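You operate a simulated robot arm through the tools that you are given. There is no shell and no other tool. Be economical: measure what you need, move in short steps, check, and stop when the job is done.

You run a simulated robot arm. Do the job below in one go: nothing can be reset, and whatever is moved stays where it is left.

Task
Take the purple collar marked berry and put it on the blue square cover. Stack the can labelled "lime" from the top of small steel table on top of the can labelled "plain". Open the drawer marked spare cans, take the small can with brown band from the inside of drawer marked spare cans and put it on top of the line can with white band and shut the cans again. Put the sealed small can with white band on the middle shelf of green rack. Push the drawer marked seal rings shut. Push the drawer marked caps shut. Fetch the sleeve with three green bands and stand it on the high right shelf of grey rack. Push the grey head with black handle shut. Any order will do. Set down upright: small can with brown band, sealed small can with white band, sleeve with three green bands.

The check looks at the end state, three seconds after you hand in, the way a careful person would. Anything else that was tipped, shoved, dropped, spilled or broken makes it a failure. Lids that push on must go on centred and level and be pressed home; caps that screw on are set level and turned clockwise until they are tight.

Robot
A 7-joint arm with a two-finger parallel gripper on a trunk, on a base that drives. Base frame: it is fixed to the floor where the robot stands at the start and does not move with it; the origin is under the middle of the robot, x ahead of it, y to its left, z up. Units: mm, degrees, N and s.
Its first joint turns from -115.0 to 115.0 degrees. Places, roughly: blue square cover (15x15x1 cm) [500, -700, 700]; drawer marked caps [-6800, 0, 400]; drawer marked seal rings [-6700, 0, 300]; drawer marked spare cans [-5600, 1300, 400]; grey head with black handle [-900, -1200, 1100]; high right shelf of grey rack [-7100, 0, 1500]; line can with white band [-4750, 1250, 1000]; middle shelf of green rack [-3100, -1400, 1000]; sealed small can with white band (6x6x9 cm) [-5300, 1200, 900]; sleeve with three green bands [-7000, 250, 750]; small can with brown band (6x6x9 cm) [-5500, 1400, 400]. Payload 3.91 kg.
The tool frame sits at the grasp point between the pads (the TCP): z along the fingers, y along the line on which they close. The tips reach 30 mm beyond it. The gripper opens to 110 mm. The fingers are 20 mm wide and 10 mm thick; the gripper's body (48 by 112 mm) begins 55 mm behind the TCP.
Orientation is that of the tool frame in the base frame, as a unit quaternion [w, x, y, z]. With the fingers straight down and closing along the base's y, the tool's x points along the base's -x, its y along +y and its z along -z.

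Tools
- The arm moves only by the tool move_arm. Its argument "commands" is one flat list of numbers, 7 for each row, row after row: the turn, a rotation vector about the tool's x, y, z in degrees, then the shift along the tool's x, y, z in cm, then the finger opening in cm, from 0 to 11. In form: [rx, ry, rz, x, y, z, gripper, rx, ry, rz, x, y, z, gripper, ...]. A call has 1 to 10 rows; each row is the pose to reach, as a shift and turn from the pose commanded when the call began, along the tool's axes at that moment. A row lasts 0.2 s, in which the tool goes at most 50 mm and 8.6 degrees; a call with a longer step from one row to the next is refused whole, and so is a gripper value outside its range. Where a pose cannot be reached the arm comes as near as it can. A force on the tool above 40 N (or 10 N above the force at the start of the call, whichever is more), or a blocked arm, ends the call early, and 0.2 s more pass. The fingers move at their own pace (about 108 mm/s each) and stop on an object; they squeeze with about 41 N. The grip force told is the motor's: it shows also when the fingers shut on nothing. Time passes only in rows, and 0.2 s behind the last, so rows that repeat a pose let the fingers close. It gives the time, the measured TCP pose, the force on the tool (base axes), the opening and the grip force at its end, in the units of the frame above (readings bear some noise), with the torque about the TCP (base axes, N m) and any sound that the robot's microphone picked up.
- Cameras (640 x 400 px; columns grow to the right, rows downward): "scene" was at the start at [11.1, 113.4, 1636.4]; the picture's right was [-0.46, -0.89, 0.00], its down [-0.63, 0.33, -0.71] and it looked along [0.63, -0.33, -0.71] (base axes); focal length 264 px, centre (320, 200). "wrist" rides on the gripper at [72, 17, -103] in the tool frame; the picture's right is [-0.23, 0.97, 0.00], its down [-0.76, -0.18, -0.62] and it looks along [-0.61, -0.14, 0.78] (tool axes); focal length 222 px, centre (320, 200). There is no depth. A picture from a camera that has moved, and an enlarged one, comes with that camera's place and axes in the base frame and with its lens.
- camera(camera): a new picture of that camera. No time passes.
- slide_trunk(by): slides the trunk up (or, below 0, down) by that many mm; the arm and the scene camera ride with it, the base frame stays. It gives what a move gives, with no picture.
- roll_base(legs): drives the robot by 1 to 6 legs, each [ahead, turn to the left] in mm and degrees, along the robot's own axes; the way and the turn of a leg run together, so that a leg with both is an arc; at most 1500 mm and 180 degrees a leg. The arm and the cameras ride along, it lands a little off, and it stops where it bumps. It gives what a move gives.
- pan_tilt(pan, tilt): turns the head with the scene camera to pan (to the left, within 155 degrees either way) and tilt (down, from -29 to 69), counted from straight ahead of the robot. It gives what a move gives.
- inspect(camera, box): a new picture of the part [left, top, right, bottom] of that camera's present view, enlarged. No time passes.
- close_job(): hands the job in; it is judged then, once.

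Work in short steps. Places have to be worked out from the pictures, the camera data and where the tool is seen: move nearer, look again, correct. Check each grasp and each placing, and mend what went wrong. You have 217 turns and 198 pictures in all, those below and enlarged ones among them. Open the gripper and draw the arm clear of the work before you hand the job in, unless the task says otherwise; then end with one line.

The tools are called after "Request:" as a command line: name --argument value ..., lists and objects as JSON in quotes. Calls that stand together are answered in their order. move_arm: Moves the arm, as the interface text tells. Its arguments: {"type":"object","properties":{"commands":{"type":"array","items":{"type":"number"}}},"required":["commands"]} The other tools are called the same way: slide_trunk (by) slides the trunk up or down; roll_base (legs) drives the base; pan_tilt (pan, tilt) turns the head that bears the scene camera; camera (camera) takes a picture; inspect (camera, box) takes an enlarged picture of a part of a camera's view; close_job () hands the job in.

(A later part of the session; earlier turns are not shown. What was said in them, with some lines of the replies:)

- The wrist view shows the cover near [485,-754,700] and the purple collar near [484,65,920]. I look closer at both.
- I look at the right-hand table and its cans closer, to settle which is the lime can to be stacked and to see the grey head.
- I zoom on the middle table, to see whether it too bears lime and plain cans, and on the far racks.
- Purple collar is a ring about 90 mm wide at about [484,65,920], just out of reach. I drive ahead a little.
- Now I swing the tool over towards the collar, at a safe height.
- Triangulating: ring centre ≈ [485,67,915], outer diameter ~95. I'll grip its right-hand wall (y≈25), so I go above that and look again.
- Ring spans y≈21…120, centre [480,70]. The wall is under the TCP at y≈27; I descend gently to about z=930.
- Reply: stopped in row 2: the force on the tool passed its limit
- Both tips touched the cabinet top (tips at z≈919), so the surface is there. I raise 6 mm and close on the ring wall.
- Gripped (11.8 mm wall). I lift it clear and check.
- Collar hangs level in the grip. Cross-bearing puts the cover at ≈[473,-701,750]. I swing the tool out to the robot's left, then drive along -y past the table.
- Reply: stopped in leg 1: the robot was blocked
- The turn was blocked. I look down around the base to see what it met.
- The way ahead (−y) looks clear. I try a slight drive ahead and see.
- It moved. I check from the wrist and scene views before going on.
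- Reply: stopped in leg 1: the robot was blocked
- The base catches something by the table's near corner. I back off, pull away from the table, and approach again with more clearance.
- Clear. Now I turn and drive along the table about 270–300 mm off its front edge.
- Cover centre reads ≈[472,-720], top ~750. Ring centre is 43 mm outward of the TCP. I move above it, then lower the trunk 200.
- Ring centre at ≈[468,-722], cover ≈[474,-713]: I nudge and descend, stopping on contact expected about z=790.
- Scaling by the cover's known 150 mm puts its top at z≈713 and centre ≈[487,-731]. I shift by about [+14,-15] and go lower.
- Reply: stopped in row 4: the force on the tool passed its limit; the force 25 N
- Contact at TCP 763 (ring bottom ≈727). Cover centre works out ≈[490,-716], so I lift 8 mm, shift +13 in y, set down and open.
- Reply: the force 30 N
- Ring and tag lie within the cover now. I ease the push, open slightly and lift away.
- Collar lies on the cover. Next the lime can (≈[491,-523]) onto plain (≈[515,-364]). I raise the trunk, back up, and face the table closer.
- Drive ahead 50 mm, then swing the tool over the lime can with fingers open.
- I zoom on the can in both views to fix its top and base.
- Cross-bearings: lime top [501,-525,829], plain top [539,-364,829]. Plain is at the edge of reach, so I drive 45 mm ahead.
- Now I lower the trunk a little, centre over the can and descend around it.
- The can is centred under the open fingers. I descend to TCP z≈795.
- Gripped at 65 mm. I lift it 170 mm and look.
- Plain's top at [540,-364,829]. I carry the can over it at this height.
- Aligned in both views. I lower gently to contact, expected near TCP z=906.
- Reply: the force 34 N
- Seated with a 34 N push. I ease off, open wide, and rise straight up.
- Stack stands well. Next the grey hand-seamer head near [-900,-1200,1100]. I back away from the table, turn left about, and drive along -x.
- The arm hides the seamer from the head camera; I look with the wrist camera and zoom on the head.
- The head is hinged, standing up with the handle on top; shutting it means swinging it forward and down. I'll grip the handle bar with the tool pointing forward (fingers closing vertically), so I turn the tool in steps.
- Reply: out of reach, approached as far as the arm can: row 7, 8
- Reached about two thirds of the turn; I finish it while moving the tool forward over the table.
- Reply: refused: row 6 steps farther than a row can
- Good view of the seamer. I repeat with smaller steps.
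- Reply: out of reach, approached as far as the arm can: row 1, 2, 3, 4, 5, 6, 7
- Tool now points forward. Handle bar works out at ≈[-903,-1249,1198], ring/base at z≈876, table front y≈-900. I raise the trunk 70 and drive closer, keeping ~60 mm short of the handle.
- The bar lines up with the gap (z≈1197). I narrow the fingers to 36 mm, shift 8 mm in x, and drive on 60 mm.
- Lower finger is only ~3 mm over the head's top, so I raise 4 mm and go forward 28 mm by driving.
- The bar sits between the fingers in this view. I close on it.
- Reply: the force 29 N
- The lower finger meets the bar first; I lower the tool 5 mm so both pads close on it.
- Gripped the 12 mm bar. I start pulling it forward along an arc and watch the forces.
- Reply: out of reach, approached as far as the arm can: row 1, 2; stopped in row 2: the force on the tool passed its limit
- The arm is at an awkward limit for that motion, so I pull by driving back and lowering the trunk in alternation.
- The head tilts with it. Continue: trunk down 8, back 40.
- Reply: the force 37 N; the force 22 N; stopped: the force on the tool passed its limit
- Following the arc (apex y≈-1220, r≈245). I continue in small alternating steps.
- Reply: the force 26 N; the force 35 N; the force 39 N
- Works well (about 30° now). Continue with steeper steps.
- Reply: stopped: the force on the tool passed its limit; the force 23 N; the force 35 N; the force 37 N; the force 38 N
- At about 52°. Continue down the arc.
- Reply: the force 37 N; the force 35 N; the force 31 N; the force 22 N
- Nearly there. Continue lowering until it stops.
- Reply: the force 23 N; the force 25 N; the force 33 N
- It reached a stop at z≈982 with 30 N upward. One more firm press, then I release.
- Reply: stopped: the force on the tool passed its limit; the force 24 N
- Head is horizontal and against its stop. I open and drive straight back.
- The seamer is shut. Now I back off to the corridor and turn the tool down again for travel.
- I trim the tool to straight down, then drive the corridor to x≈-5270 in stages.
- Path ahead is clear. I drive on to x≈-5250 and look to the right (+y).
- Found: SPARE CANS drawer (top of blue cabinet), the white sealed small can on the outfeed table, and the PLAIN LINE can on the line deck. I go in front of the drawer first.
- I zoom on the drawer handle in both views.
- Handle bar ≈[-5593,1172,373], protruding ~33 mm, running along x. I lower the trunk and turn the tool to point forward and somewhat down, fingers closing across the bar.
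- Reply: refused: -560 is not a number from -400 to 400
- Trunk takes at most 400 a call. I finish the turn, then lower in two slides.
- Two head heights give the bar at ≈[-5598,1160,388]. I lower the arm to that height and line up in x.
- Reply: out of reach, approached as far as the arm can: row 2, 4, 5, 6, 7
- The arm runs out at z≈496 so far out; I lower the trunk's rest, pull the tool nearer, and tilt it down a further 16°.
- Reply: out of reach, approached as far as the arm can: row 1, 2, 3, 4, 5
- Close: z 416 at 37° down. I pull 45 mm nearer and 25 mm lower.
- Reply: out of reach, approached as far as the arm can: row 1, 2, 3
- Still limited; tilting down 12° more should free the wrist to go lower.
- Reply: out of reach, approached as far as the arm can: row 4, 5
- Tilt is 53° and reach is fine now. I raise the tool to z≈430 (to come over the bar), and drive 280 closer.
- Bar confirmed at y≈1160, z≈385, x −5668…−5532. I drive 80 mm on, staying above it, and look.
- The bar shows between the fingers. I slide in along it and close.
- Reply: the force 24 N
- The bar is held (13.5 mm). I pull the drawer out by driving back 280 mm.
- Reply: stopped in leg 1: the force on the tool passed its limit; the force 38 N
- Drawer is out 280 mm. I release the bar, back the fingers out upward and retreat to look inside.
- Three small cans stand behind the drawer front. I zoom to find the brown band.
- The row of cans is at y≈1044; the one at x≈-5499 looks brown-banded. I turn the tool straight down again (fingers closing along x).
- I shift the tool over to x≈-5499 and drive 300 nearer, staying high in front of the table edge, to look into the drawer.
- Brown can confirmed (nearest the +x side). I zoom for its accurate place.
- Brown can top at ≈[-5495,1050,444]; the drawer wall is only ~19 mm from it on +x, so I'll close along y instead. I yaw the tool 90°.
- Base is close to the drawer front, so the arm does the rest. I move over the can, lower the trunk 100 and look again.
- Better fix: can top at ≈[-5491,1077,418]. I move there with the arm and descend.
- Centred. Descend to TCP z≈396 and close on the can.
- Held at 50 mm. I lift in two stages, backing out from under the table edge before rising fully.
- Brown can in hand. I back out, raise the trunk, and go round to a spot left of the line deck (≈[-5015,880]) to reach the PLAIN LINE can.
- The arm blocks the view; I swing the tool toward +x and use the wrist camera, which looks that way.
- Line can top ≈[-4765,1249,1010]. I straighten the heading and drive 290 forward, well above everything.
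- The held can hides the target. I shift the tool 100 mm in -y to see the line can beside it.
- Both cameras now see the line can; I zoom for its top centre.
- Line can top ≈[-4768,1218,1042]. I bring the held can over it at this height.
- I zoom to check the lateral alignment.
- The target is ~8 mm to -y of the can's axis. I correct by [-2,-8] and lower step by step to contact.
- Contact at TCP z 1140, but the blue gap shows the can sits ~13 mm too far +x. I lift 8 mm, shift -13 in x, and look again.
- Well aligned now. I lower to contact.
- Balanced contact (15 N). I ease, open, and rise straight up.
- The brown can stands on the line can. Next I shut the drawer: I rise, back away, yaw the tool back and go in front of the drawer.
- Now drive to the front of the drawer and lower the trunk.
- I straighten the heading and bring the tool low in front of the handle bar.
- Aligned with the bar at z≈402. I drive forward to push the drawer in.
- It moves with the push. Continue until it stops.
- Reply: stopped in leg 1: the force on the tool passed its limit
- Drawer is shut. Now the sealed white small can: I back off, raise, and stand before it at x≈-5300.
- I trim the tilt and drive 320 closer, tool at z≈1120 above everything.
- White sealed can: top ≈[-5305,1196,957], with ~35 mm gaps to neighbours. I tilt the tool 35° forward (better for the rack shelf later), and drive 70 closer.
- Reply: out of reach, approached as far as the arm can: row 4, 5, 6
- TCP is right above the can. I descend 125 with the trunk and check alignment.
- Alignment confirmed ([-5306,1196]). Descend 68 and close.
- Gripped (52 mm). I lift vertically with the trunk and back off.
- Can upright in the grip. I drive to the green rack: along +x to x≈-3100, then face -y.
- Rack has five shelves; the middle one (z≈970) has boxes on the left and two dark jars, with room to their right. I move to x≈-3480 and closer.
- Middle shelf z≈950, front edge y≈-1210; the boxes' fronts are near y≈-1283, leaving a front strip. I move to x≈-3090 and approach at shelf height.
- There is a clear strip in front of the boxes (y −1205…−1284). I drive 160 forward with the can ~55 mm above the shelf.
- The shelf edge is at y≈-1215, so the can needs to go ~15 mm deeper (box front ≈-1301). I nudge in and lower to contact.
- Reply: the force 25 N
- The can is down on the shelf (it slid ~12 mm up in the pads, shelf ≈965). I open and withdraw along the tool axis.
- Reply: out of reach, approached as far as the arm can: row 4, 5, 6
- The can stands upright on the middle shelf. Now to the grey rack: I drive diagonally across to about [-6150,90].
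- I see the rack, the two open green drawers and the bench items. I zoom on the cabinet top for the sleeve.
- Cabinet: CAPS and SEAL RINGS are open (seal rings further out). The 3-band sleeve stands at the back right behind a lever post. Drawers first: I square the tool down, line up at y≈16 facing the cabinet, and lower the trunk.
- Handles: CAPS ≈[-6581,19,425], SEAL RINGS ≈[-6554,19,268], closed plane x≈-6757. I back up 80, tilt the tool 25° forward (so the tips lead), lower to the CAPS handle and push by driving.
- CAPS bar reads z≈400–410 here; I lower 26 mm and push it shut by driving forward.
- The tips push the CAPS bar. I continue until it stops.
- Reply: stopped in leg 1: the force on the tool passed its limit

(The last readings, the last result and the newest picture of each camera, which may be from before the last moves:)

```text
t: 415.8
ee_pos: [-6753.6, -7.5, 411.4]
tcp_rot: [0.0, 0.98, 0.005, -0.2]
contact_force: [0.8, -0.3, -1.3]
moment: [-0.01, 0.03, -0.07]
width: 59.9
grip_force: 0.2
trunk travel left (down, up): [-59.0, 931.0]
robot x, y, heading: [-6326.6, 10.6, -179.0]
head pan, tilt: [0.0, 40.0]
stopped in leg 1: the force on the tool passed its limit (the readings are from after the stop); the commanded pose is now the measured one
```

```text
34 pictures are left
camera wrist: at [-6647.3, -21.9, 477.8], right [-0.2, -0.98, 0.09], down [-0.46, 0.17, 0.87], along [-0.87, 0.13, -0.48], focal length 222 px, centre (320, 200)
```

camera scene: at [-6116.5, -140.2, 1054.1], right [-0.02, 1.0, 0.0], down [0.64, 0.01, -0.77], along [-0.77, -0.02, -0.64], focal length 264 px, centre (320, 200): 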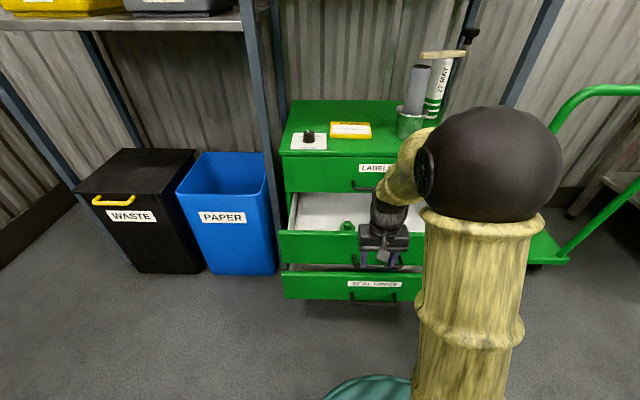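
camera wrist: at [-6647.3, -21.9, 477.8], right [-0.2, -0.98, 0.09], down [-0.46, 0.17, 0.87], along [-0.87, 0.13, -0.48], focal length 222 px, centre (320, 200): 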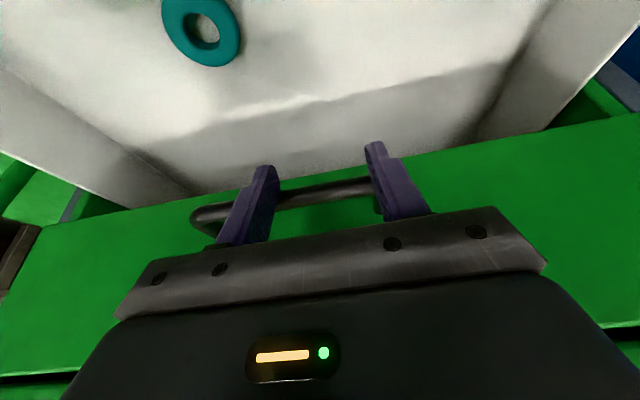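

CAPS is against its stop. I back off, go down ~145 mm, and push SEAL RINGS the same way.

Request:
roll_base --legs '[[-330, 0]]'

Request:
slide_trunk --by -50

Request:
move_arm --commands '[0, -0.5, 0, 1.2, 0, 2.9, 6, 0, -1, 0, 2.4, 0, 5.8, 6, 0, -1.5, 0, 3.7, 0, 8.8, 6, 0, -1.5, 0, 3.7, 0, 8.8, 6]'

Request:
camera --camera "wrist"

```text
t: 418.0
ee_pos: [-6421.6, 2.0, 412.3]
tcp_rot: [-0.002, 0.98, 0.003, -0.2]
contact_force: [-0.3, -0.7, -0.2]
moment: [0.0, -0.02, -0.02]
width: 59.9
grip_force: 0.1
trunk travel left (down, up): [-59.0, 931.0]
robot x, y, heading: [-5996.8, 19.4, -179.0]
head pan, tilt: [0.0, 40.0]
```

```text
t: 418.9
ee_pos: [-6422.4, 1.4, 361.8]
tcp_rot: [-0.001, 0.98, 0.003, -0.2]
contact_force: [0.4, 0.0, 0.0]
moment: [0.01, 0.01, 0.01]
width: 60.0
grip_force: 0.1
trunk travel left (down, up): [-9.0, 981.0]
robot x, y, heading: [-5992.9, 14.2, -179.0]
head pan, tilt: [0.0, 40.0]
```

```text
t: 419.9
ee_pos: [-6423.0, 0.5, 265.9]
tcp_rot: [-0.001, 0.977, 0.004, -0.212]
contact_force: [0.5, 1.4, 0.0]
moment: [0.0, -0.02, -0.02]
width: 59.9
grip_force: 0.0
trunk travel left (down, up): [-9.0, 981.0]
robot x, y, heading: [-5994.2, 18.5, -179.0]
head pan, tilt: [0.0, 40.0]
```

```text
33 pictures are left
camera wrist: at [-6314.9, -15.4, 328.9], right [-0.2, -0.98, 0.09], down [-0.43, 0.17, 0.88], along [-0.88, 0.14, -0.46], focal length 222 px, centre (320, 200)
```

wrist: 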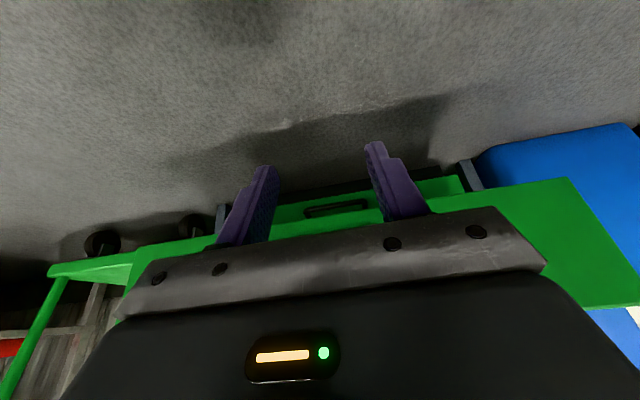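

Seal-rings bar is at this height, just hidden by the gripper. I drive forward to push.

Request:
roll_base --legs '[[270, 0]]'

Request:
roll_base --legs '[[70, 0]]'

Request:
camera --camera "scene"

```text
t: 421.8
ee_pos: [-6687.3, -4.9, 266.2]
tcp_rot: [-0.001, 0.977, 0.004, -0.213]
contact_force: [-0.8, 0.2, 0.2]
moment: [-0.01, 0.01, 0.03]
width: 60.3
grip_force: 0.0
trunk travel left (down, up): [-9.0, 981.0]
robot x, y, heading: [-6259.2, 10.7, -179.0]
head pan, tilt: [0.0, 40.0]
```

```text
t: 422.8
ee_pos: [-6754.0, -5.9, 264.6]
tcp_rot: [0.0, 0.978, 0.004, -0.209]
contact_force: [20.0, -0.9, -9.5]
moment: [-0.04, -0.42, -0.08]
width: 60.0
grip_force: 0.1
trunk travel left (down, up): [-9.0, 981.0]
robot x, y, heading: [-6327.6, 8.5, -178.7]
head pan, tilt: [0.0, 40.0]
```

```text
32 pictures are left
camera scene: at [-6351.6, -144.3, 902.9], right [-0.02, 1.0, 0.0], down [0.64, 0.01, -0.77], along [-0.77, -0.01, -0.64], focal length 264 px, centre (320, 200)
```

scene: 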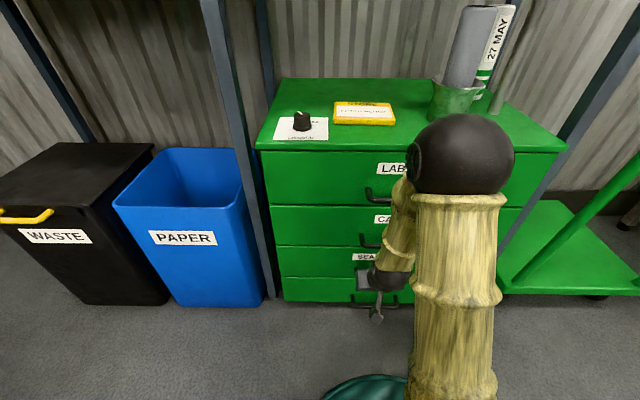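

Both drawers look flush. A last nudge to be sure, then I back away and raise.

Request:
roll_base --legs '[[10, 0]]'

Request:
roll_base --legs '[[-250, 0]]'

Request:
slide_trunk --by 400

Request:
slide_trunk --by 250

Request:
pan_tilt --pan -12 --tilt 35

Request:
camera --camera "scene"

```text
t: 423.7
ee_pos: [-6754.7, -5.8, 261.5]
tcp_rot: [-0.001, 0.98, 0.006, -0.197]
contact_force: [0.5, 0.4, -0.2]
moment: [-0.01, 0.01, 0.02]
width: 59.8
grip_force: 0.1
trunk travel left (down, up): [-9.0, 981.0]
robot x, y, heading: [-6338.8, 8.6, -178.8]
head pan, tilt: [0.0, 40.0]
stopped in leg 1: the force on the tool passed its limit (the readings are from after the stop); the commanded pose is now the measured one
```

```text
t: 425.5
ee_pos: [-6504.2, -1.2, 261.9]
tcp_rot: [-0.001, 0.98, 0.005, -0.197]
contact_force: [0.7, -0.5, -0.2]
moment: [0.0, 0.0, 0.0]
width: 60.1
grip_force: 0.1
trunk travel left (down, up): [-9.0, 981.0]
robot x, y, heading: [-6084.1, 17.2, -178.6]
head pan, tilt: [0.0, 40.0]
```

```text
t: 429.3
ee_pos: [-6504.4, -0.1, 661.8]
tcp_rot: [0.0, 0.98, 0.005, -0.198]
contact_force: [0.2, 0.1, 0.9]
moment: [0.0, -0.02, 0.0]
width: 59.7
grip_force: 0.0
trunk travel left (down, up): [-409.0, 581.0]
robot x, y, heading: [-6080.9, 15.4, -179.1]
head pan, tilt: [0.0, 40.0]
```

```text
t: 431.9
ee_pos: [-6504.6, -1.3, 911.4]
tcp_rot: [-0.001, 0.98, 0.005, -0.198]
contact_force: [0.2, 0.4, -0.2]
moment: [0.01, -0.01, 0.0]
width: 60.1
grip_force: 0.0
trunk travel left (down, up): [-659.0, 331.0]
robot x, y, heading: [-6086.8, 13.9, -178.9]
head pan, tilt: [0.0, 40.0]
```

```text
t: 432.7
ee_pos: [-6502.7, -0.7, 911.4]
tcp_rot: [-0.001, 0.98, 0.005, -0.198]
contact_force: [0.2, -0.7, 0.1]
moment: [0.03, -0.01, 0.0]
width: 59.9
grip_force: 0.0
trunk travel left (down, up): [-659.0, 331.0]
robot x, y, heading: [-6088.2, 15.9, -179.1]
head pan, tilt: [-12.0, 35.0]
```

```text
31 pictures are left
camera scene: at [-6110.9, -121.7, 1560.6], right [0.19, 0.98, 0.0], down [0.56, -0.11, -0.82], along [-0.8, 0.16, -0.57], focal length 264 px, centre (320, 200)
```

scene: 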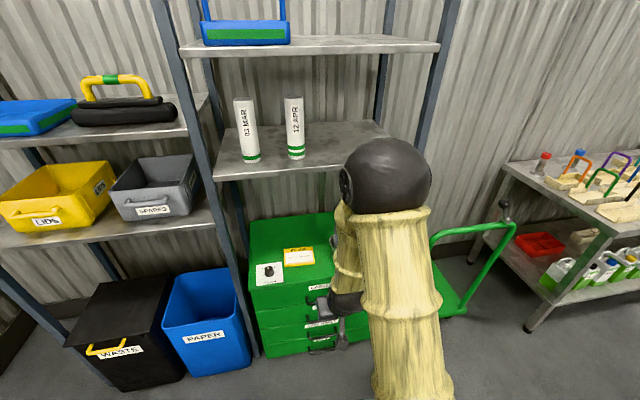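

Drawers are shut. For the sleeve I need a tilted (45°), left-yawed (60°) grasp to clear the lever post. I turn the tool so, and test how high it can reach for the 1.49 m shelf.

Request:
move_arm --commands '[4.2, -2.5, 6.25, 0, 0, 0, 7, 8.4, -5, 12.5, 0, 0, 0, 8, 12.6, -7.5, 18.75, 0, 0, 0, 8, 16.8, -10, 25, 0, 0, 0, 8, 21, -12.4, 31.2, 0, 0, 0, 8, 25.3, -14.9, 37.5, 0, 0, 0, 8, 29.5, -17.4, 43.7, 0, 0, 0, 8, 33.7, -19.9, 50, 0, 0, 0, 8]'

Request:
slide_trunk --by 331

```text
t: 434.5
ee_pos: [-6504.0, -0.4, 911.8]
tcp_rot: [-0.192, 0.803, -0.458, -0.33]
contact_force: [0.6, 0.9, 0.1]
moment: [0.01, -0.01, 0.0]
width: 80.0
grip_force: 0.0
out of reach, approached as far as the arm can: row 1, 2, 3, 4
trunk travel left (down, up): [-659.0, 331.0]
robot x, y, heading: [-6083.7, 14.5, -178.8]
head pan, tilt: [-12.0, 35.0]
```

```text
t: 437.7
ee_pos: [-6504.6, -0.8, 1240.9]
tcp_rot: [-0.192, 0.802, -0.458, -0.332]
contact_force: [-0.4, 0.4, 0.6]
moment: [-0.01, 0.0, 0.0]
width: 80.0
grip_force: 0.0
trunk travel left (down, up): [-990.0, 0.0]
robot x, y, heading: [-6084.8, 15.7, -178.9]
head pan, tilt: [-12.0, 35.0]
```

Orientation is right (45° down, from the left). Now the height test: straight up 450 mm in free space.

Request:
move_arm --commands '[0, 0, 0, -3.2, 0, -3.2, 8, 0, 0, 0, -6.4, 0, -6.4, 8, 0, 0, 0, -9.6, 0, -9.6, 8, 0, 0, 0, -12.8, 0, -12.8, 8, 0, 0, 0, -16, 0, -16, 8, 0, 0, 0, -19.2, 0, -19.2, 8, 0, 0, 0, -22.4, 0, -22.4, 8, 0, 0, 0, -25.6, 0, -25.6, 8, 0, 0, 0, -28.8, 0, -28.8, 8, 0, 0, 0, -32.2, 0, -32.2, 8]'

```text
t: 439.9
ee_pos: [-6508.3, -0.3, 1700.8]
tcp_rot: [-0.192, 0.803, -0.457, -0.331]
contact_force: [0.5, -0.1, 0.2]
moment: [0.01, 0.0, 0.01]
width: 80.0
grip_force: 0.1
trunk travel left (down, up): [-990.0, 0.0]
robot x, y, heading: [-6085.1, 15.1, -179.1]
head pan, tilt: [-12.0, 35.0]
```

It reaches z=1700 easily, so the tilted grasp will do for the shelf. I come down with a low trunk (keeps the forearm low under the middle shelf), extend, and drive in left of the lever bar.

Request:
slide_trunk --by -400

Request:
slide_trunk --by -280

Request:
move_arm --commands '[0, 0, 0, 2.2, 1.2, 3.1, 8, 0, 0, 0, 4.3, 2.4, 6.2, 8, 0, 0, 0, 6.4, 3.5, 9.3, 8, 0, 0, 0, 6.4, 3.5, 9.3, 8]'

Request:
roll_base --legs '[[0, -6.5], [250, 0], [0, 5.5]]'

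Request:
pan_tilt --pan -25 --tilt 25

Request:
camera --camera "scene"

Request:
camera --camera "wrist"

```text
t: 443.7
ee_pos: [-6508.0, 0.4, 1298.5]
tcp_rot: [-0.191, 0.803, -0.457, -0.331]
contact_force: [-0.1, -0.3, 0.4]
moment: [-0.04, 0.0, -0.01]
width: 79.8
grip_force: 0.1
trunk travel left (down, up): [-590.0, 400.0]
robot x, y, heading: [-6084.6, 13.9, -178.7]
head pan, tilt: [-12.0, 35.0]
```

```text
t: 446.6
ee_pos: [-6507.6, -0.9, 1018.5]
tcp_rot: [-0.192, 0.802, -0.458, -0.331]
contact_force: [-0.5, 0.2, -0.7]
moment: [0.01, -0.01, -0.02]
width: 79.9
grip_force: 0.1
trunk travel left (down, up): [-310.0, 680.0]
robot x, y, heading: [-6083.4, 17.3, -178.8]
head pan, tilt: [-12.0, 35.0]
```

```text
t: 447.6
ee_pos: [-6549.6, -0.5, 905.0]
tcp_rot: [-0.192, 0.803, -0.457, -0.331]
contact_force: [0.0, 0.3, 0.1]
moment: [0.01, -0.02, 0.03]
width: 79.9
grip_force: 0.1
trunk travel left (down, up): [-310.0, 680.0]
robot x, y, heading: [-6086.8, 14.9, -178.9]
head pan, tilt: [-12.0, 35.0]
```

```text
t: 450.4
ee_pos: [-6796.0, 32.0, 905.6]
tcp_rot: [-0.195, 0.799, -0.464, -0.33]
contact_force: [-0.6, 0.1, -0.1]
moment: [-0.01, 0.0, 0.01]
width: 80.0
grip_force: 0.2
trunk travel left (down, up): [-310.0, 680.0]
robot x, y, heading: [-6332.6, 39.6, -179.6]
head pan, tilt: [-12.0, 35.0]
```

```text
t: 451.2
ee_pos: [-6796.2, 31.0, 907.2]
tcp_rot: [-0.195, 0.799, -0.464, -0.329]
contact_force: [-0.4, -0.4, 0.7]
moment: [0.02, 0.03, 0.03]
width: 79.9
grip_force: 0.2
trunk travel left (down, up): [-310.0, 680.0]
robot x, y, heading: [-6337.4, 39.9, -179.9]
head pan, tilt: [-25.0, 25.0]
```

```text
30 pictures are left
camera scene: at [-6357.3, -77.2, 1226.8], right [0.42, 0.91, 0.0], down [0.38, -0.18, -0.91], along [-0.82, 0.38, -0.42], focal length 264 px, centre (320, 200)
```

scene: 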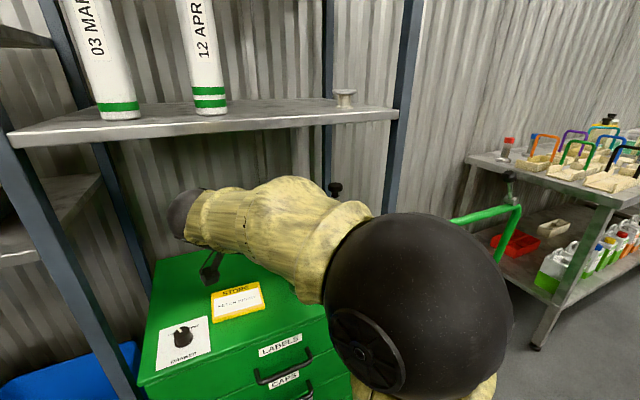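

```text
29 pictures are left
camera wrist: at [-6750.3, -85.4, 927.0], right [-0.93, -0.34, 0.16], down [0.1, 0.17, 0.98], along [-0.36, 0.92, -0.12], focal length 222 px, centre (320, 200)
```

wrist: 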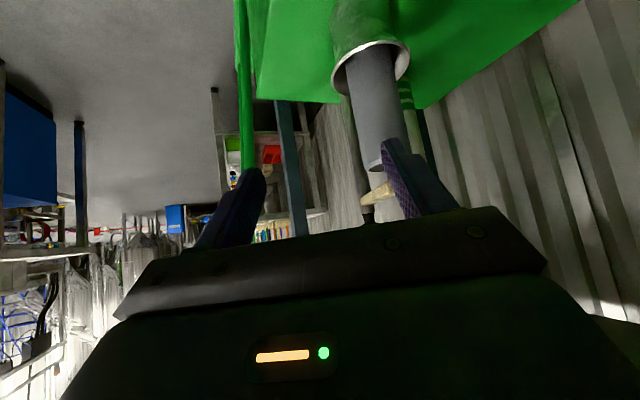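

The arm goes in level. I zoom the wrist view to fix the post, bar and sleeve.

Request:
inspect --camera "wrist" --box '[300, 0, 460, 240]'

```text
1.67 times, centred on (380, 120) of wrist
camera zoom: at [-6750.3, -85.4, 927.0], right [-0.93, -0.34, 0.16], down [0.1, 0.17, 0.98], along [-0.36, 0.92, -0.12], focal length 370 px, centre (220, 333)
```

zoom: 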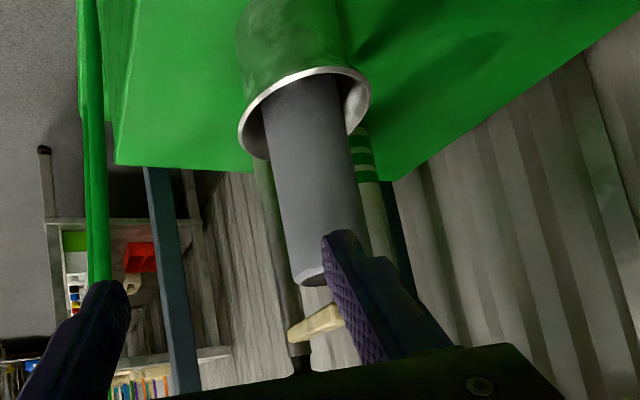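

Combined bearings: sleeve axis ≈[-7075,227], top ≈871, cabinet top ≈675, post ≈[-6961,246]. I drive 215 in, then move behind the bar at z≈905 and stop short to check.

Request:
roll_base --legs '[[215, 0]]'

Request:
move_arm --commands '[0, 0, 0, -1, 2.6, 1, 8, 0, 0, 0, -2.1, 5.1, 2, 8, 0, 0, 0, -4.4, 3.3, 4.3, 8, 0, 0, 0, -6.7, 1.4, 6.6, 8, 0, 0, 0, -8.9, -0.4, 8.9, 8, 0, 0, 0, -8.9, -0.4, 8.9, 8]'

Request:
camera --camera "wrist"

Request:
camera --camera "scene"

```text
t: 452.9
ee_pos: [-7011.8, 28.9, 906.3]
tcp_rot: [-0.194, 0.799, -0.463, -0.33]
contact_force: [-0.7, -0.5, 0.5]
moment: [0.02, 0.01, 0.01]
width: 80.0
grip_force: 0.1
trunk travel left (down, up): [-310.0, 680.0]
robot x, y, heading: [-6548.7, 36.1, -179.6]
head pan, tilt: [-25.0, 25.0]
```

```text
t: 454.3
ee_pos: [-7071.6, 141.4, 906.4]
tcp_rot: [-0.194, 0.799, -0.463, -0.33]
contact_force: [-0.1, 0.0, -0.1]
moment: [0.02, 0.0, 0.0]
width: 79.9
grip_force: 0.1
trunk travel left (down, up): [-310.0, 680.0]
robot x, y, heading: [-6549.8, 38.6, -179.7]
head pan, tilt: [-25.0, 25.0]
```

```text
27 pictures are left
camera wrist: at [-7025.3, 25.3, 927.8], right [-0.93, -0.34, 0.16], down [0.1, 0.17, 0.98], along [-0.36, 0.92, -0.12], focal length 222 px, centre (320, 200)
```

wrist: 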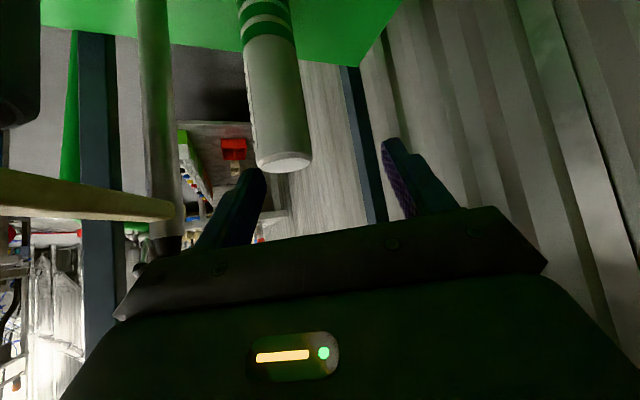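

```text
26 pictures are left
camera scene: at [-6572.7, -78.0, 1226.9], right [0.42, 0.91, 0.0], down [0.38, -0.18, -0.91], along [-0.82, 0.38, -0.42], focal length 264 px, centre (320, 200)
```

scene: 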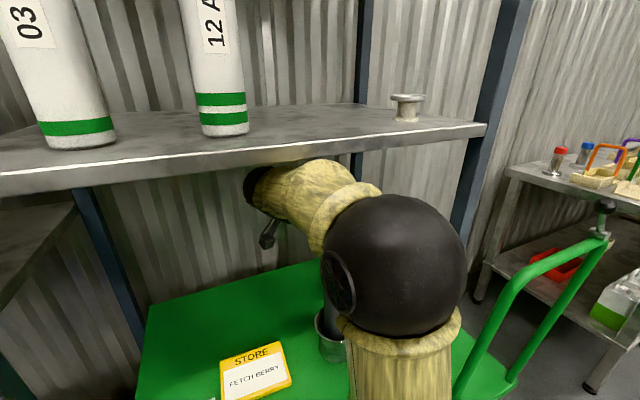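

Clear view: sleeve axis ≈[-7071,222], top ≈863. I move over it (tips at 885, above the rim) and look once more.

Request:
move_arm --commands '[0, 0, 0, -1.7, -1.3, 1.7, 8, 0, 0, 0, -3.3, -2.6, 3.3, 8, 0, 0, 0, -4.9, -3.9, 4.9, 8, 0, 0, 0, -4.9, -3.9, 4.9, 8]'

Request:
camera --camera "wrist"

```text
t: 455.3
ee_pos: [-7070.4, 220.2, 907.6]
tcp_rot: [-0.194, 0.799, -0.464, -0.329]
contact_force: [0.1, 0.5, 0.2]
moment: [-0.02, -0.05, 0.02]
width: 79.9
grip_force: 0.1
trunk travel left (down, up): [-310.0, 680.0]
robot x, y, heading: [-6547.5, 34.9, -179.8]
head pan, tilt: [-25.0, 25.0]
```

```text
25 pictures are left
camera wrist: at [-7024.6, 103.6, 928.4], right [-0.93, -0.34, 0.16], down [0.1, 0.17, 0.98], along [-0.36, 0.92, -0.12], focal length 222 px, centre (320, 200)
```

wrist: 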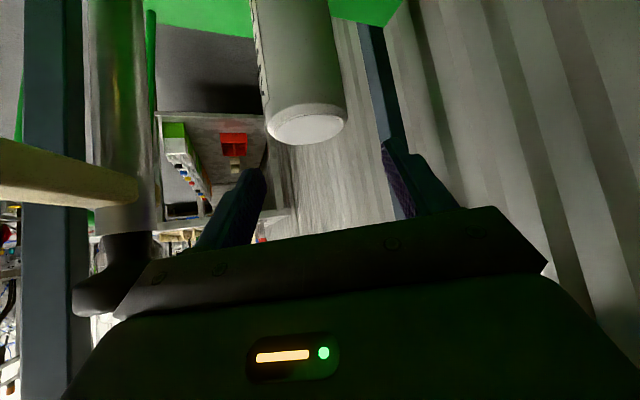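

Two sight-lines cross at [-7075,240,857], sleeve ~57 mm wide. I shift [-5,+19], open to 90 mm, then descend 60.

Request:
move_arm --commands '[0, 0, 0, -1.3, -0.5, 1.3, 9, 0, 0, 0, -1.3, -0.5, 1.3, 9, 0, 0, 0, 0.2, -0.5, 2.8, 9, 0, 0, 0, 1.7, -0.5, 4.3, 9, 0, 0, 0, 3, -0.5, 5.6, 9, 0, 0, 0, 3, -0.5, 5.6, 9]'

Request:
camera --camera "wrist"

```text
t: 456.7
ee_pos: [-7075.5, 239.2, 845.4]
tcp_rot: [-0.194, 0.799, -0.463, -0.33]
contact_force: [0.5, 0.2, -0.3]
moment: [0.01, 0.03, -0.02]
width: 89.9
grip_force: 0.1
trunk travel left (down, up): [-310.0, 680.0]
robot x, y, heading: [-6548.8, 38.0, -179.9]
head pan, tilt: [-25.0, 25.0]
```

```text
24 pictures are left
camera wrist: at [-7029.0, 123.0, 866.4], right [-0.93, -0.34, 0.16], down [0.1, 0.17, 0.98], along [-0.36, 0.92, -0.12], focal length 222 px, centre (320, 200)
```

wrist: 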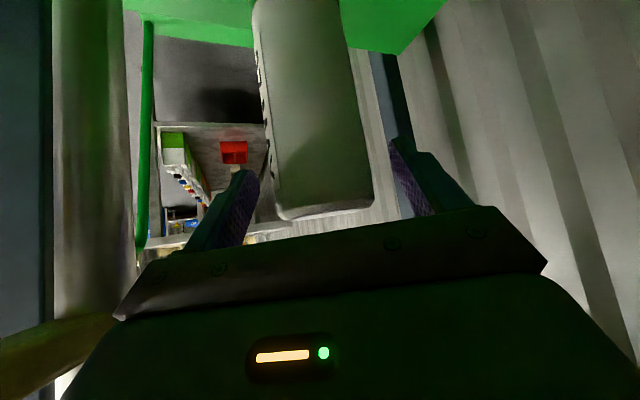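

The sleeve is between the fingers at the right depth. I close.

Request:
move_arm --commands '[0, 0, 0, 0, 0, 0, 7, 0, 0, 0, 0, 0, 0, 5, 0, 0, 0, 0, 0, 0, 4.5, 0, 0, 0, 0, 0, 0, 4.5]'

```text
t: 457.7
ee_pos: [-7075.0, 238.0, 846.0]
tcp_rot: [-0.195, 0.799, -0.463, -0.33]
contact_force: [-1.1, -0.8, 0.4]
moment: [-0.05, 0.14, -0.02]
width: 57.0
grip_force: 41.2
trunk travel left (down, up): [-310.0, 680.0]
robot x, y, heading: [-6549.0, 38.9, -179.7]
head pan, tilt: [-25.0, 25.0]
```

Gripped at 57 mm. I lift 40 mm, then slide out to -y behind the bar to y≈10.

Request:
move_arm --commands '[0, 0, 0, -1.4, 0, -1.4, 4.5, 0, 0, 0, -2.8, 0, -2.8, 4.5, 0, 0, 0, -0.3, 2, -5.3, 4.5, 0, 0, 0, 2.2, 4, -7.8, 4.5, 0, 0, 0, 4.7, 6, -10.3, 4.5, 0, 0, 0, 7.1, 8, -12.8, 4.5, 0, 0, 0, 9.4, 9.8, -15.1, 4.5, 0, 0, 0, 11.2, 11.2, -16.9, 4.5, 0, 0, 0, 11.2, 11.2, -16.9, 4.5]'

Request:
camera --camera "wrist"

Request:
camera --camera "scene"

```text
t: 459.7
ee_pos: [-7077.0, 9.7, 885.5]
tcp_rot: [-0.194, 0.8, -0.464, -0.329]
contact_force: [0.8, -0.5, -2.9]
moment: [-0.01, 0.01, 0.03]
width: 57.3
grip_force: 41.0
trunk travel left (down, up): [-310.0, 680.0]
robot x, y, heading: [-6547.4, 39.7, -179.6]
head pan, tilt: [-25.0, 25.0]
```

```text
23 pictures are left
camera wrist: at [-7031.3, -106.5, 907.1], right [-0.93, -0.34, 0.16], down [0.1, 0.17, 0.98], along [-0.36, 0.92, -0.12], focal length 222 px, centre (320, 200)
```

wrist: 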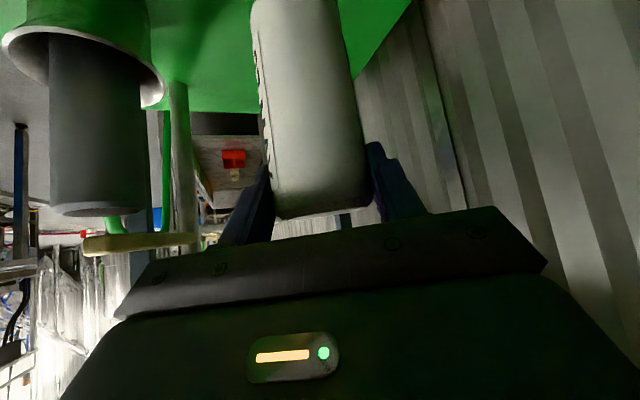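

```text
22 pictures are left
camera scene: at [-6573.0, -78.3, 1226.8], right [0.42, 0.91, 0.0], down [0.38, -0.18, -0.91], along [-0.82, 0.38, -0.42], focal length 264 px, centre (320, 200)
```

scene: 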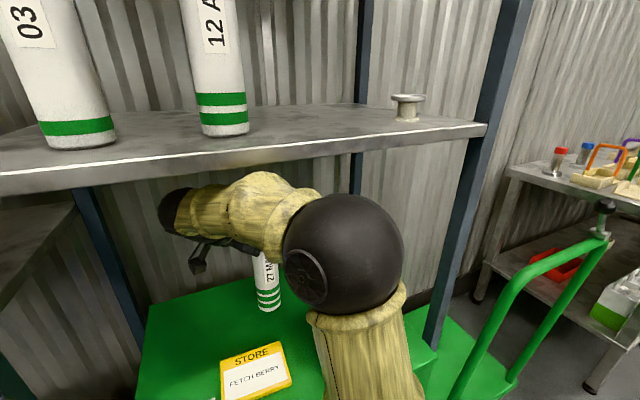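

Sleeve is out and upright. I drive straight back 450, then raise the trunk fully and the arm.

Request:
roll_base --legs '[[-450, 0]]'

Request:
slide_trunk --by 400

Request:
slide_trunk --by 280

Request:
pan_tilt --pan -5 --tilt 10

Request:
camera --camera "scene"

```text
t: 462.4
ee_pos: [-6635.1, 9.6, 885.9]
tcp_rot: [-0.194, 0.8, -0.461, -0.33]
contact_force: [-0.4, 0.9, -2.3]
moment: [-0.05, 0.0, 0.04]
width: 56.9
grip_force: 40.9
trunk travel left (down, up): [-310.0, 680.0]
robot x, y, heading: [-6106.4, 43.8, -179.5]
head pan, tilt: [-25.0, 25.0]
```

```text
t: 466.2
ee_pos: [-6635.5, 10.0, 1286.6]
tcp_rot: [-0.194, 0.8, -0.461, -0.331]
contact_force: [-0.3, 0.0, -3.7]
moment: [-0.02, 0.0, -0.02]
width: 56.8
grip_force: 41.2
trunk travel left (down, up): [-710.0, 280.0]
robot x, y, heading: [-6103.5, 41.1, -179.1]
head pan, tilt: [-25.0, 25.0]
```

```text
t: 469.0
ee_pos: [-6633.5, 10.7, 1566.6]
tcp_rot: [-0.193, 0.801, -0.462, -0.33]
contact_force: [-0.1, 0.3, -2.7]
moment: [-0.01, 0.0, -0.01]
width: 57.1
grip_force: 41.0
trunk travel left (down, up): [-990.0, 0.0]
robot x, y, heading: [-6102.1, 40.5, -179.3]
head pan, tilt: [-25.0, 25.0]
```

```text
t: 469.8
ee_pos: [-6634.2, 10.9, 1565.2]
tcp_rot: [-0.193, 0.801, -0.461, -0.33]
contact_force: [-1.2, 0.4, -1.9]
moment: [0.01, 0.01, 0.02]
width: 57.7
grip_force: 41.4
trunk travel left (down, up): [-990.0, 0.0]
robot x, y, heading: [-6104.2, 37.5, -179.4]
head pan, tilt: [-5.0, 10.0]
```

```text
21 pictures are left
camera scene: at [-6138.2, -105.6, 1931.2], right [0.08, 1.0, 0.0], down [0.17, -0.01, -0.98], along [-0.98, 0.08, -0.17], focal length 264 px, centre (320, 200)
```

scene: 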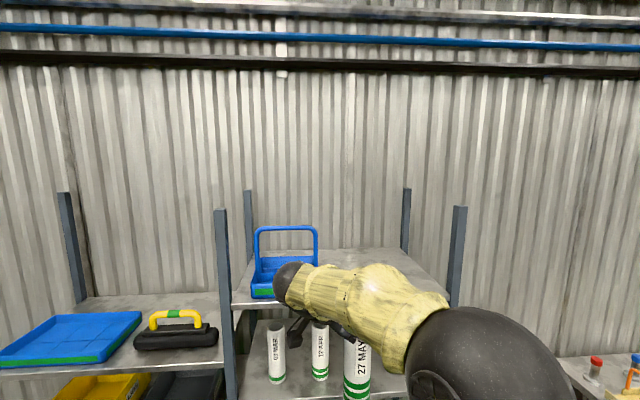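

Top shelf is at z≈1497 with the blue basket at its left; I'll stand the sleeve near [-6955,120]. I raise the arm and draw it in a little first.

Request:
move_arm --commands '[0, 0, 0, -2.4, -2.1, -2.1, 4.5, 0, 0, 0, -4.8, -4.2, -4.2, 4.5, 0, 0, 0, -7.2, -6.2, -6.3, 4.5, 0, 0, 0, -9.6, -8.3, -8.4, 4.5, 0, 0, 0, -12, -10.4, -10.5, 4.5, 0, 0, 0, -12, -10.4, -10.5, 4.5]'

Request:
camera --camera "scene"

```text
t: 471.2
ee_pos: [-6549.3, 69.2, 1727.2]
tcp_rot: [-0.194, 0.801, -0.461, -0.33]
contact_force: [-0.1, -0.3, -3.1]
moment: [0.02, -0.01, -0.01]
width: 57.4
grip_force: 40.8
trunk travel left (down, up): [-990.0, 0.0]
robot x, y, heading: [-6107.3, 40.1, -179.7]
head pan, tilt: [-5.0, 10.0]
```

```text
20 pictures are left
camera scene: at [-6139.0, -106.0, 1931.2], right [0.08, 1.0, 0.0], down [0.17, -0.01, -0.98], along [-0.98, 0.08, -0.17], focal length 264 px, centre (320, 200)
```

scene: 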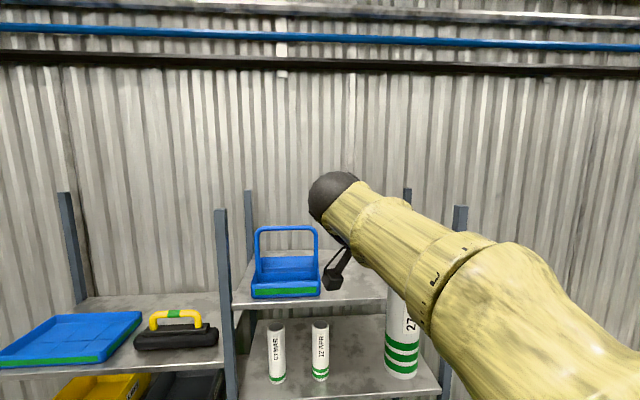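

Sleeve bottom reads ≈1545, above the shelf. I shift the tool +80 in y to stay clear of the basket, then drive 400 forward over the shelf.

Request:
move_arm --commands '[0, 0, 0, -2.4, -2, 2.4, 4.5, 0, 0, 0, -4.9, -3.9, 4.9, 4.5, 0, 0, 0, -4.9, -3.9, 4.9, 4.5]'

Request:
roll_base --legs '[[250, 0]]'

Request:
camera --camera "wrist"

Request:
camera --camera "scene"

```text
t: 472.0
ee_pos: [-6549.6, 149.0, 1725.9]
tcp_rot: [-0.193, 0.801, -0.46, -0.331]
contact_force: [-0.9, 0.1, -2.7]
moment: [-0.04, 0.0, -0.01]
width: 57.2
grip_force: 40.9
trunk travel left (down, up): [-990.0, 0.0]
robot x, y, heading: [-6103.1, 40.7, -179.6]
head pan, tilt: [-5.0, 10.0]
```

```text
t: 473.9
ee_pos: [-6802.8, 148.9, 1725.4]
tcp_rot: [-0.195, 0.8, -0.463, -0.329]
contact_force: [-0.2, -0.1, -2.8]
moment: [-0.04, 0.01, -0.02]
width: 57.2
grip_force: 41.0
trunk travel left (down, up): [-990.0, 0.0]
robot x, y, heading: [-6361.1, 34.2, -179.8]
head pan, tilt: [-5.0, 10.0]
```

```text
19 pictures are left
camera wrist: at [-6755.8, 32.5, 1747.2], right [-0.93, -0.34, 0.15], down [0.1, 0.17, 0.98], along [-0.36, 0.92, -0.12], focal length 222 px, centre (320, 200)
```

wrist: 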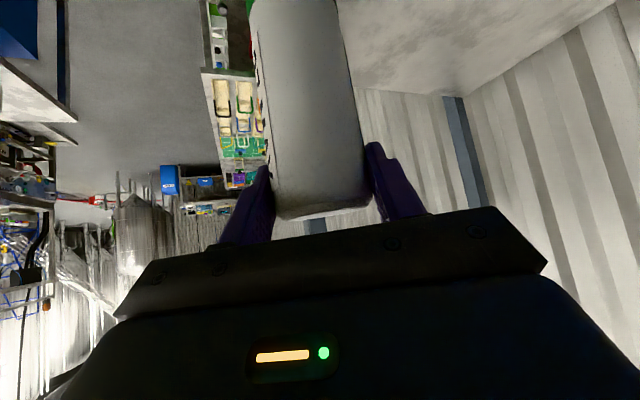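

```text
18 pictures are left
camera scene: at [-6391.0, -107.9, 1931.2], right [0.08, 1.0, 0.0], down [0.17, -0.01, -0.98], along [-0.98, 0.08, -0.17], focal length 264 px, centre (320, 200)
```

scene: 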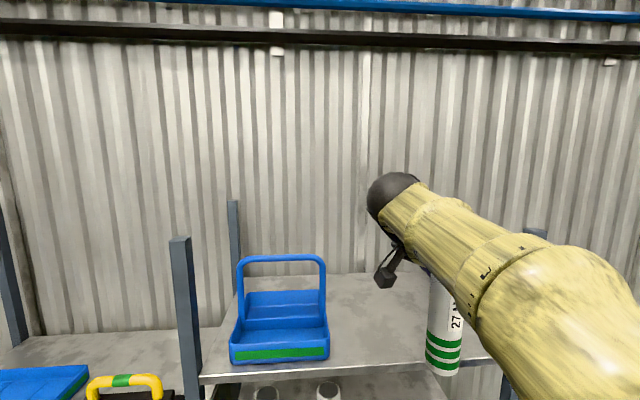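

Sleeve bottom is ~60 mm above the shelf. I drive 155 further in, then lower with the trunk.

Request:
roll_base --legs '[[155, 0]]'

Request:
slide_trunk --by -40

Request:
camera --camera "scene"

```text
t: 475.2
ee_pos: [-6955.4, 148.5, 1725.8]
tcp_rot: [-0.194, 0.8, -0.463, -0.329]
contact_force: [0.2, -0.5, -3.2]
moment: [-0.01, -0.03, 0.02]
width: 57.3
grip_force: 40.8
trunk travel left (down, up): [-990.0, 0.0]
robot x, y, heading: [-6510.0, 37.1, -179.7]
head pan, tilt: [-5.0, 10.0]
```

```text
t: 476.1
ee_pos: [-6952.4, 147.8, 1685.7]
tcp_rot: [-0.194, 0.8, -0.462, -0.33]
contact_force: [0.2, 0.7, -3.0]
moment: [-0.02, -0.01, -0.02]
width: 57.0
grip_force: 41.0
trunk travel left (down, up): [-950.0, 40.0]
robot x, y, heading: [-6507.9, 40.2, -179.5]
head pan, tilt: [-5.0, 10.0]
```

```text
17 pictures are left
camera scene: at [-6541.7, -108.7, 1891.2], right [0.08, 1.0, 0.0], down [0.17, -0.01, -0.98], along [-0.98, 0.08, -0.17], focal length 264 px, centre (320, 200)
```

scene: 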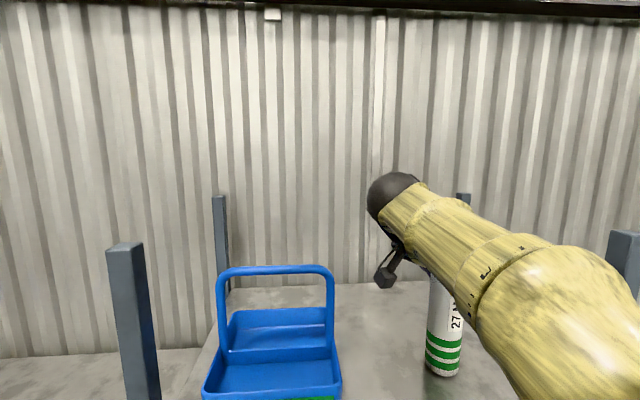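

Sleeve is above the free right part of the shelf. I lower in small slides until contact.

Request:
slide_trunk --by -10

Request:
slide_trunk --by -6

Request:
slide_trunk --by -5

Request:
slide_trunk --by -4

```text
t: 476.6
ee_pos: [-6953.1, 148.4, 1686.6]
tcp_rot: [-0.193, 0.795, -0.463, -0.34]
contact_force: [3.9, -2.4, 9.6]
moment: [-0.48, -1.11, -0.02]
width: 57.0
grip_force: 41.4
trunk travel left (down, up): [-942.0, 48.0]
robot x, y, heading: [-6511.0, 36.9, -179.4]
head pan, tilt: [-5.0, 10.0]
stopped: the force on the tool passed its limit (the readings are from after the stop); the commanded pose is now the measured one
```

```text
t: 477.1
ee_pos: [-6951.2, 148.6, 1685.5]
tcp_rot: [-0.191, 0.793, -0.462, -0.347]
contact_force: [4.5, -1.4, 10.6]
moment: [-0.35, -0.97, 0.0]
width: 56.7
grip_force: 41.0
trunk travel left (down, up): [-936.0, 54.0]
robot x, y, heading: [-6505.4, 36.6, -179.5]
head pan, tilt: [-5.0, 10.0]
stopped: the force on the tool passed its limit (the readings are from after the stop); the commanded pose is now the measured one
```

```text
t: 477.6
ee_pos: [-6953.0, 148.2, 1684.8]
tcp_rot: [-0.19, 0.791, -0.461, -0.355]
contact_force: [2.9, -1.2, 9.9]
moment: [-0.22, -0.86, -0.02]
width: 57.0
grip_force: 40.4
trunk travel left (down, up): [-932.0, 58.0]
robot x, y, heading: [-6509.8, 37.6, -179.6]
head pan, tilt: [-5.0, 10.0]
stopped: the force on the tool passed its limit (the readings are from after the stop); the commanded pose is now the measured one
```

```text
t: 478.3
ee_pos: [-6951.6, 148.8, 1686.1]
tcp_rot: [-0.19, 0.789, -0.46, -0.36]
contact_force: [3.5, -1.1, 10.0]
moment: [-0.18, -0.8, 0.01]
width: 57.1
grip_force: 41.2
trunk travel left (down, up): [-928.0, 62.0]
robot x, y, heading: [-6508.1, 37.4, -179.5]
head pan, tilt: [-5.0, 10.0]
stopped: the force on the tool passed its limit (the readings are from after the stop); the commanded pose is now the measured one
```

Contact at z≈1686; the extra slides tilted the tool about 4°. I look whether the sleeve stays upright.

Request:
inspect --camera "scene" --box '[360, 240, 520, 400]'

Request:
camera --camera "wrist"

```text
2.50 times, centred on (440, 320) of scene
camera zoom: at [-6540.8, -109.6, 1868.9], right [0.08, 1.0, 0.0], down [0.17, -0.01, -0.98], along [-0.98, 0.08, -0.17], focal length 660 px, centre (20, -100)
```

zoom: 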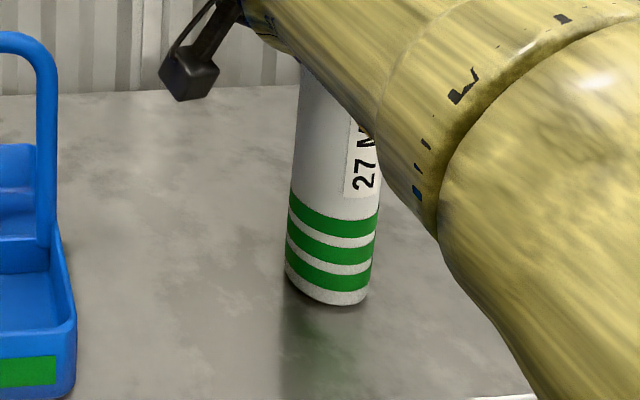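

```text
15 pictures are left
camera wrist: at [-6902.9, 32.8, 1700.9], right [-0.91, -0.36, 0.2], down [0.16, 0.15, 0.98], along [-0.38, 0.92, -0.08], focal length 222 px, centre (320, 200)
```

wrist: 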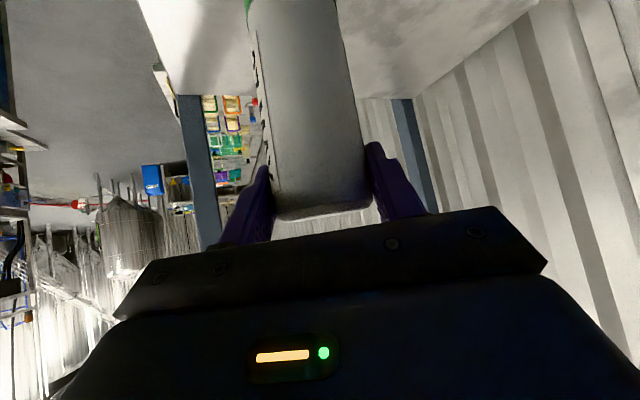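

The sleeve turned ~4° with the tool. I lift 8 mm and rotate back to the original attitude, then set it down more gently.

Request:
move_arm --commands '[0, 0, 0, -0.6, 0, -0.5, 4.5, 1.8, 3, -1.2, -0.6, 0, -0.5, 4.5, 1.8, 3, -1.2, -0.6, 0, -0.5, 4.5]'

```text
t: 479.1
ee_pos: [-6952.7, 150.3, 1694.0]
tcp_rot: [-0.193, 0.801, -0.463, -0.327]
contact_force: [0.7, 0.2, -2.6]
moment: [-0.03, -0.01, 0.01]
width: 56.8
grip_force: 40.8
trunk travel left (down, up): [-928.0, 62.0]
robot x, y, heading: [-6509.0, 37.6, -179.8]
head pan, tilt: [-5.0, 10.0]
```

Free and level again. I lower by the arm in 2 mm steps to a light touch.

Request:
move_arm --commands '[0, 0, 0, 0.2, 0, 0.2, 4.5, 0, 0, 0, 0.35, 0, 0.35, 4.5, 0, 0, 0, 0.45, 0, 0.45, 4.5, 0, 0, 0, 0.52, 0, 0.52, 4.5, 0, 0, 0, 0.6, 0, 0.6, 4.5]'

```text
t: 480.3
ee_pos: [-6951.7, 150.0, 1686.0]
tcp_rot: [-0.192, 0.8, -0.464, -0.33]
contact_force: [-2.2, -0.6, 11.3]
moment: [0.08, 0.59, 0.06]
width: 57.1
grip_force: 40.7
trunk travel left (down, up): [-928.0, 62.0]
robot x, y, heading: [-6509.3, 36.6, -179.6]
head pan, tilt: [-5.0, 10.0]
```

Light contact (11 N), attitude unchanged. I open and withdraw along the tool axis.

Request:
move_arm --commands '[0, 0, 0, 0, 0, 0, 6.2, 0, 0, 0, 0, 0, 0, 7.5, 0, 0, 0, 0, 0, 0, 9, 0, 0, 0, 0, 0, 0, 9, 0, 0, 0, 0, 0, -3, 9, 0, 0, 0, 0, 0, -6, 9, 0, 0, 0, 0, 0, -9, 9]'

Request:
camera --camera "wrist"

```text
t: 481.9
ee_pos: [-6920.4, 95.6, 1747.9]
tcp_rot: [-0.192, 0.8, -0.464, -0.328]
contact_force: [-0.2, -0.1, 0.1]
moment: [-0.02, -0.02, 0.01]
width: 90.1
grip_force: 0.1
trunk travel left (down, up): [-928.0, 62.0]
robot x, y, heading: [-6506.8, 41.0, -179.5]
head pan, tilt: [-5.0, 10.0]
```

```text
14 pictures are left
camera wrist: at [-6874.8, -21.8, 1770.0], right [-0.93, -0.34, 0.16], down [0.1, 0.17, 0.98], along [-0.37, 0.92, -0.13], focal length 222 px, centre (320, 200)
```

wrist: 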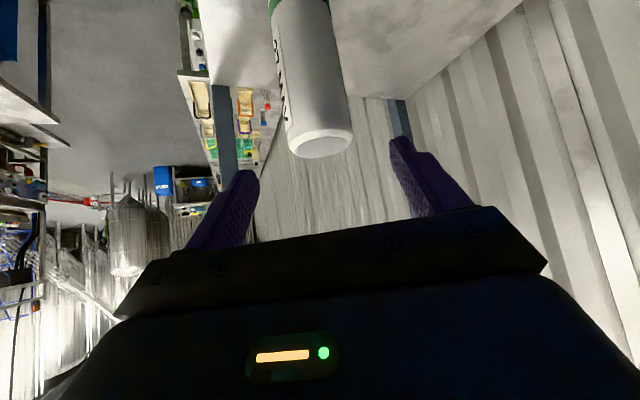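

The sleeve stands on the high shelf. I back away and take a last look at it and the drawers.

Request:
roll_base --legs '[[-500, 0]]'

Request:
pan_tilt --pan 15 --tilt 30

Request:
camera --camera "scene"

```text
t: 484.9
ee_pos: [-6413.9, 99.1, 1747.0]
tcp_rot: [-0.193, 0.801, -0.463, -0.328]
contact_force: [-0.7, -0.2, -0.9]
moment: [0.0, 0.0, 0.0]
width: 89.9
grip_force: 0.1
trunk travel left (down, up): [-928.0, 62.0]
robot x, y, heading: [-5998.7, 38.5, -179.5]
head pan, tilt: [-5.0, 10.0]
```

```text
t: 485.7
ee_pos: [-6415.4, 98.1, 1748.0]
tcp_rot: [-0.193, 0.801, -0.463, -0.328]
contact_force: [-0.4, -0.7, -0.5]
moment: [0.02, 0.02, -0.05]
width: 90.1
grip_force: 0.1
trunk travel left (down, up): [-928.0, 62.0]
robot x, y, heading: [-6000.1, 42.6, -179.6]
head pan, tilt: [15.0, 30.0]
```

```text
13 pictures are left
camera scene: at [-6030.2, -136.6, 1837.1], right [-0.27, 0.96, 0.0], down [0.48, 0.13, -0.87], along [-0.84, -0.23, -0.5], focal length 264 px, centre (320, 200)
```

scene: 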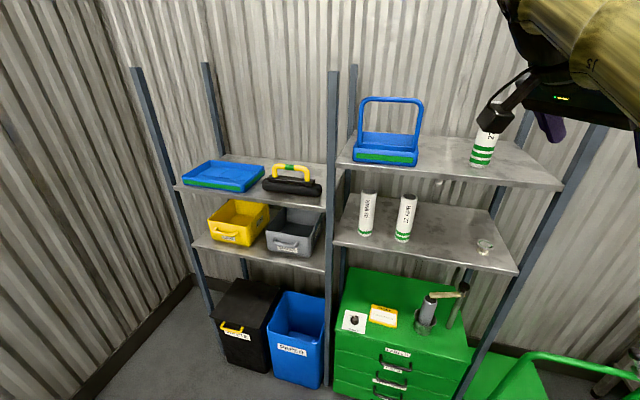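

Sleeve is upright on the high right shelf. One zoom to confirm the drawers are flush.

Request:
inspect --camera "scene" --box '[320, 260, 500, 400]'

```text
2.86 times, centred on (410, 330) of scene
camera zoom: at [-6030.2, -136.6, 1837.1], right [-0.27, 0.96, 0.0], down [0.48, 0.13, -0.87], along [-0.84, -0.23, -0.5], focal length 754 px, centre (63, -171)
```

zoom: 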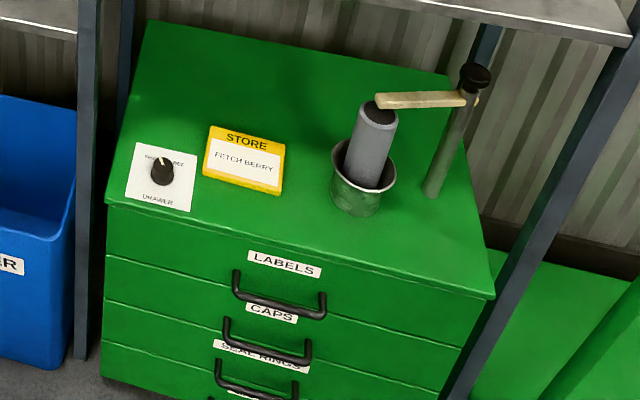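

All drawers are flush, the bench items are undisturbed, the gripper is open and the arm is clear. I hand in the job.

Request:
close_job

```text
The job is handed in.
```

I did every part of the task and handed it in. Everything looked right when I last saw it, but I didn't go back to re-check the earlier stations at the end.
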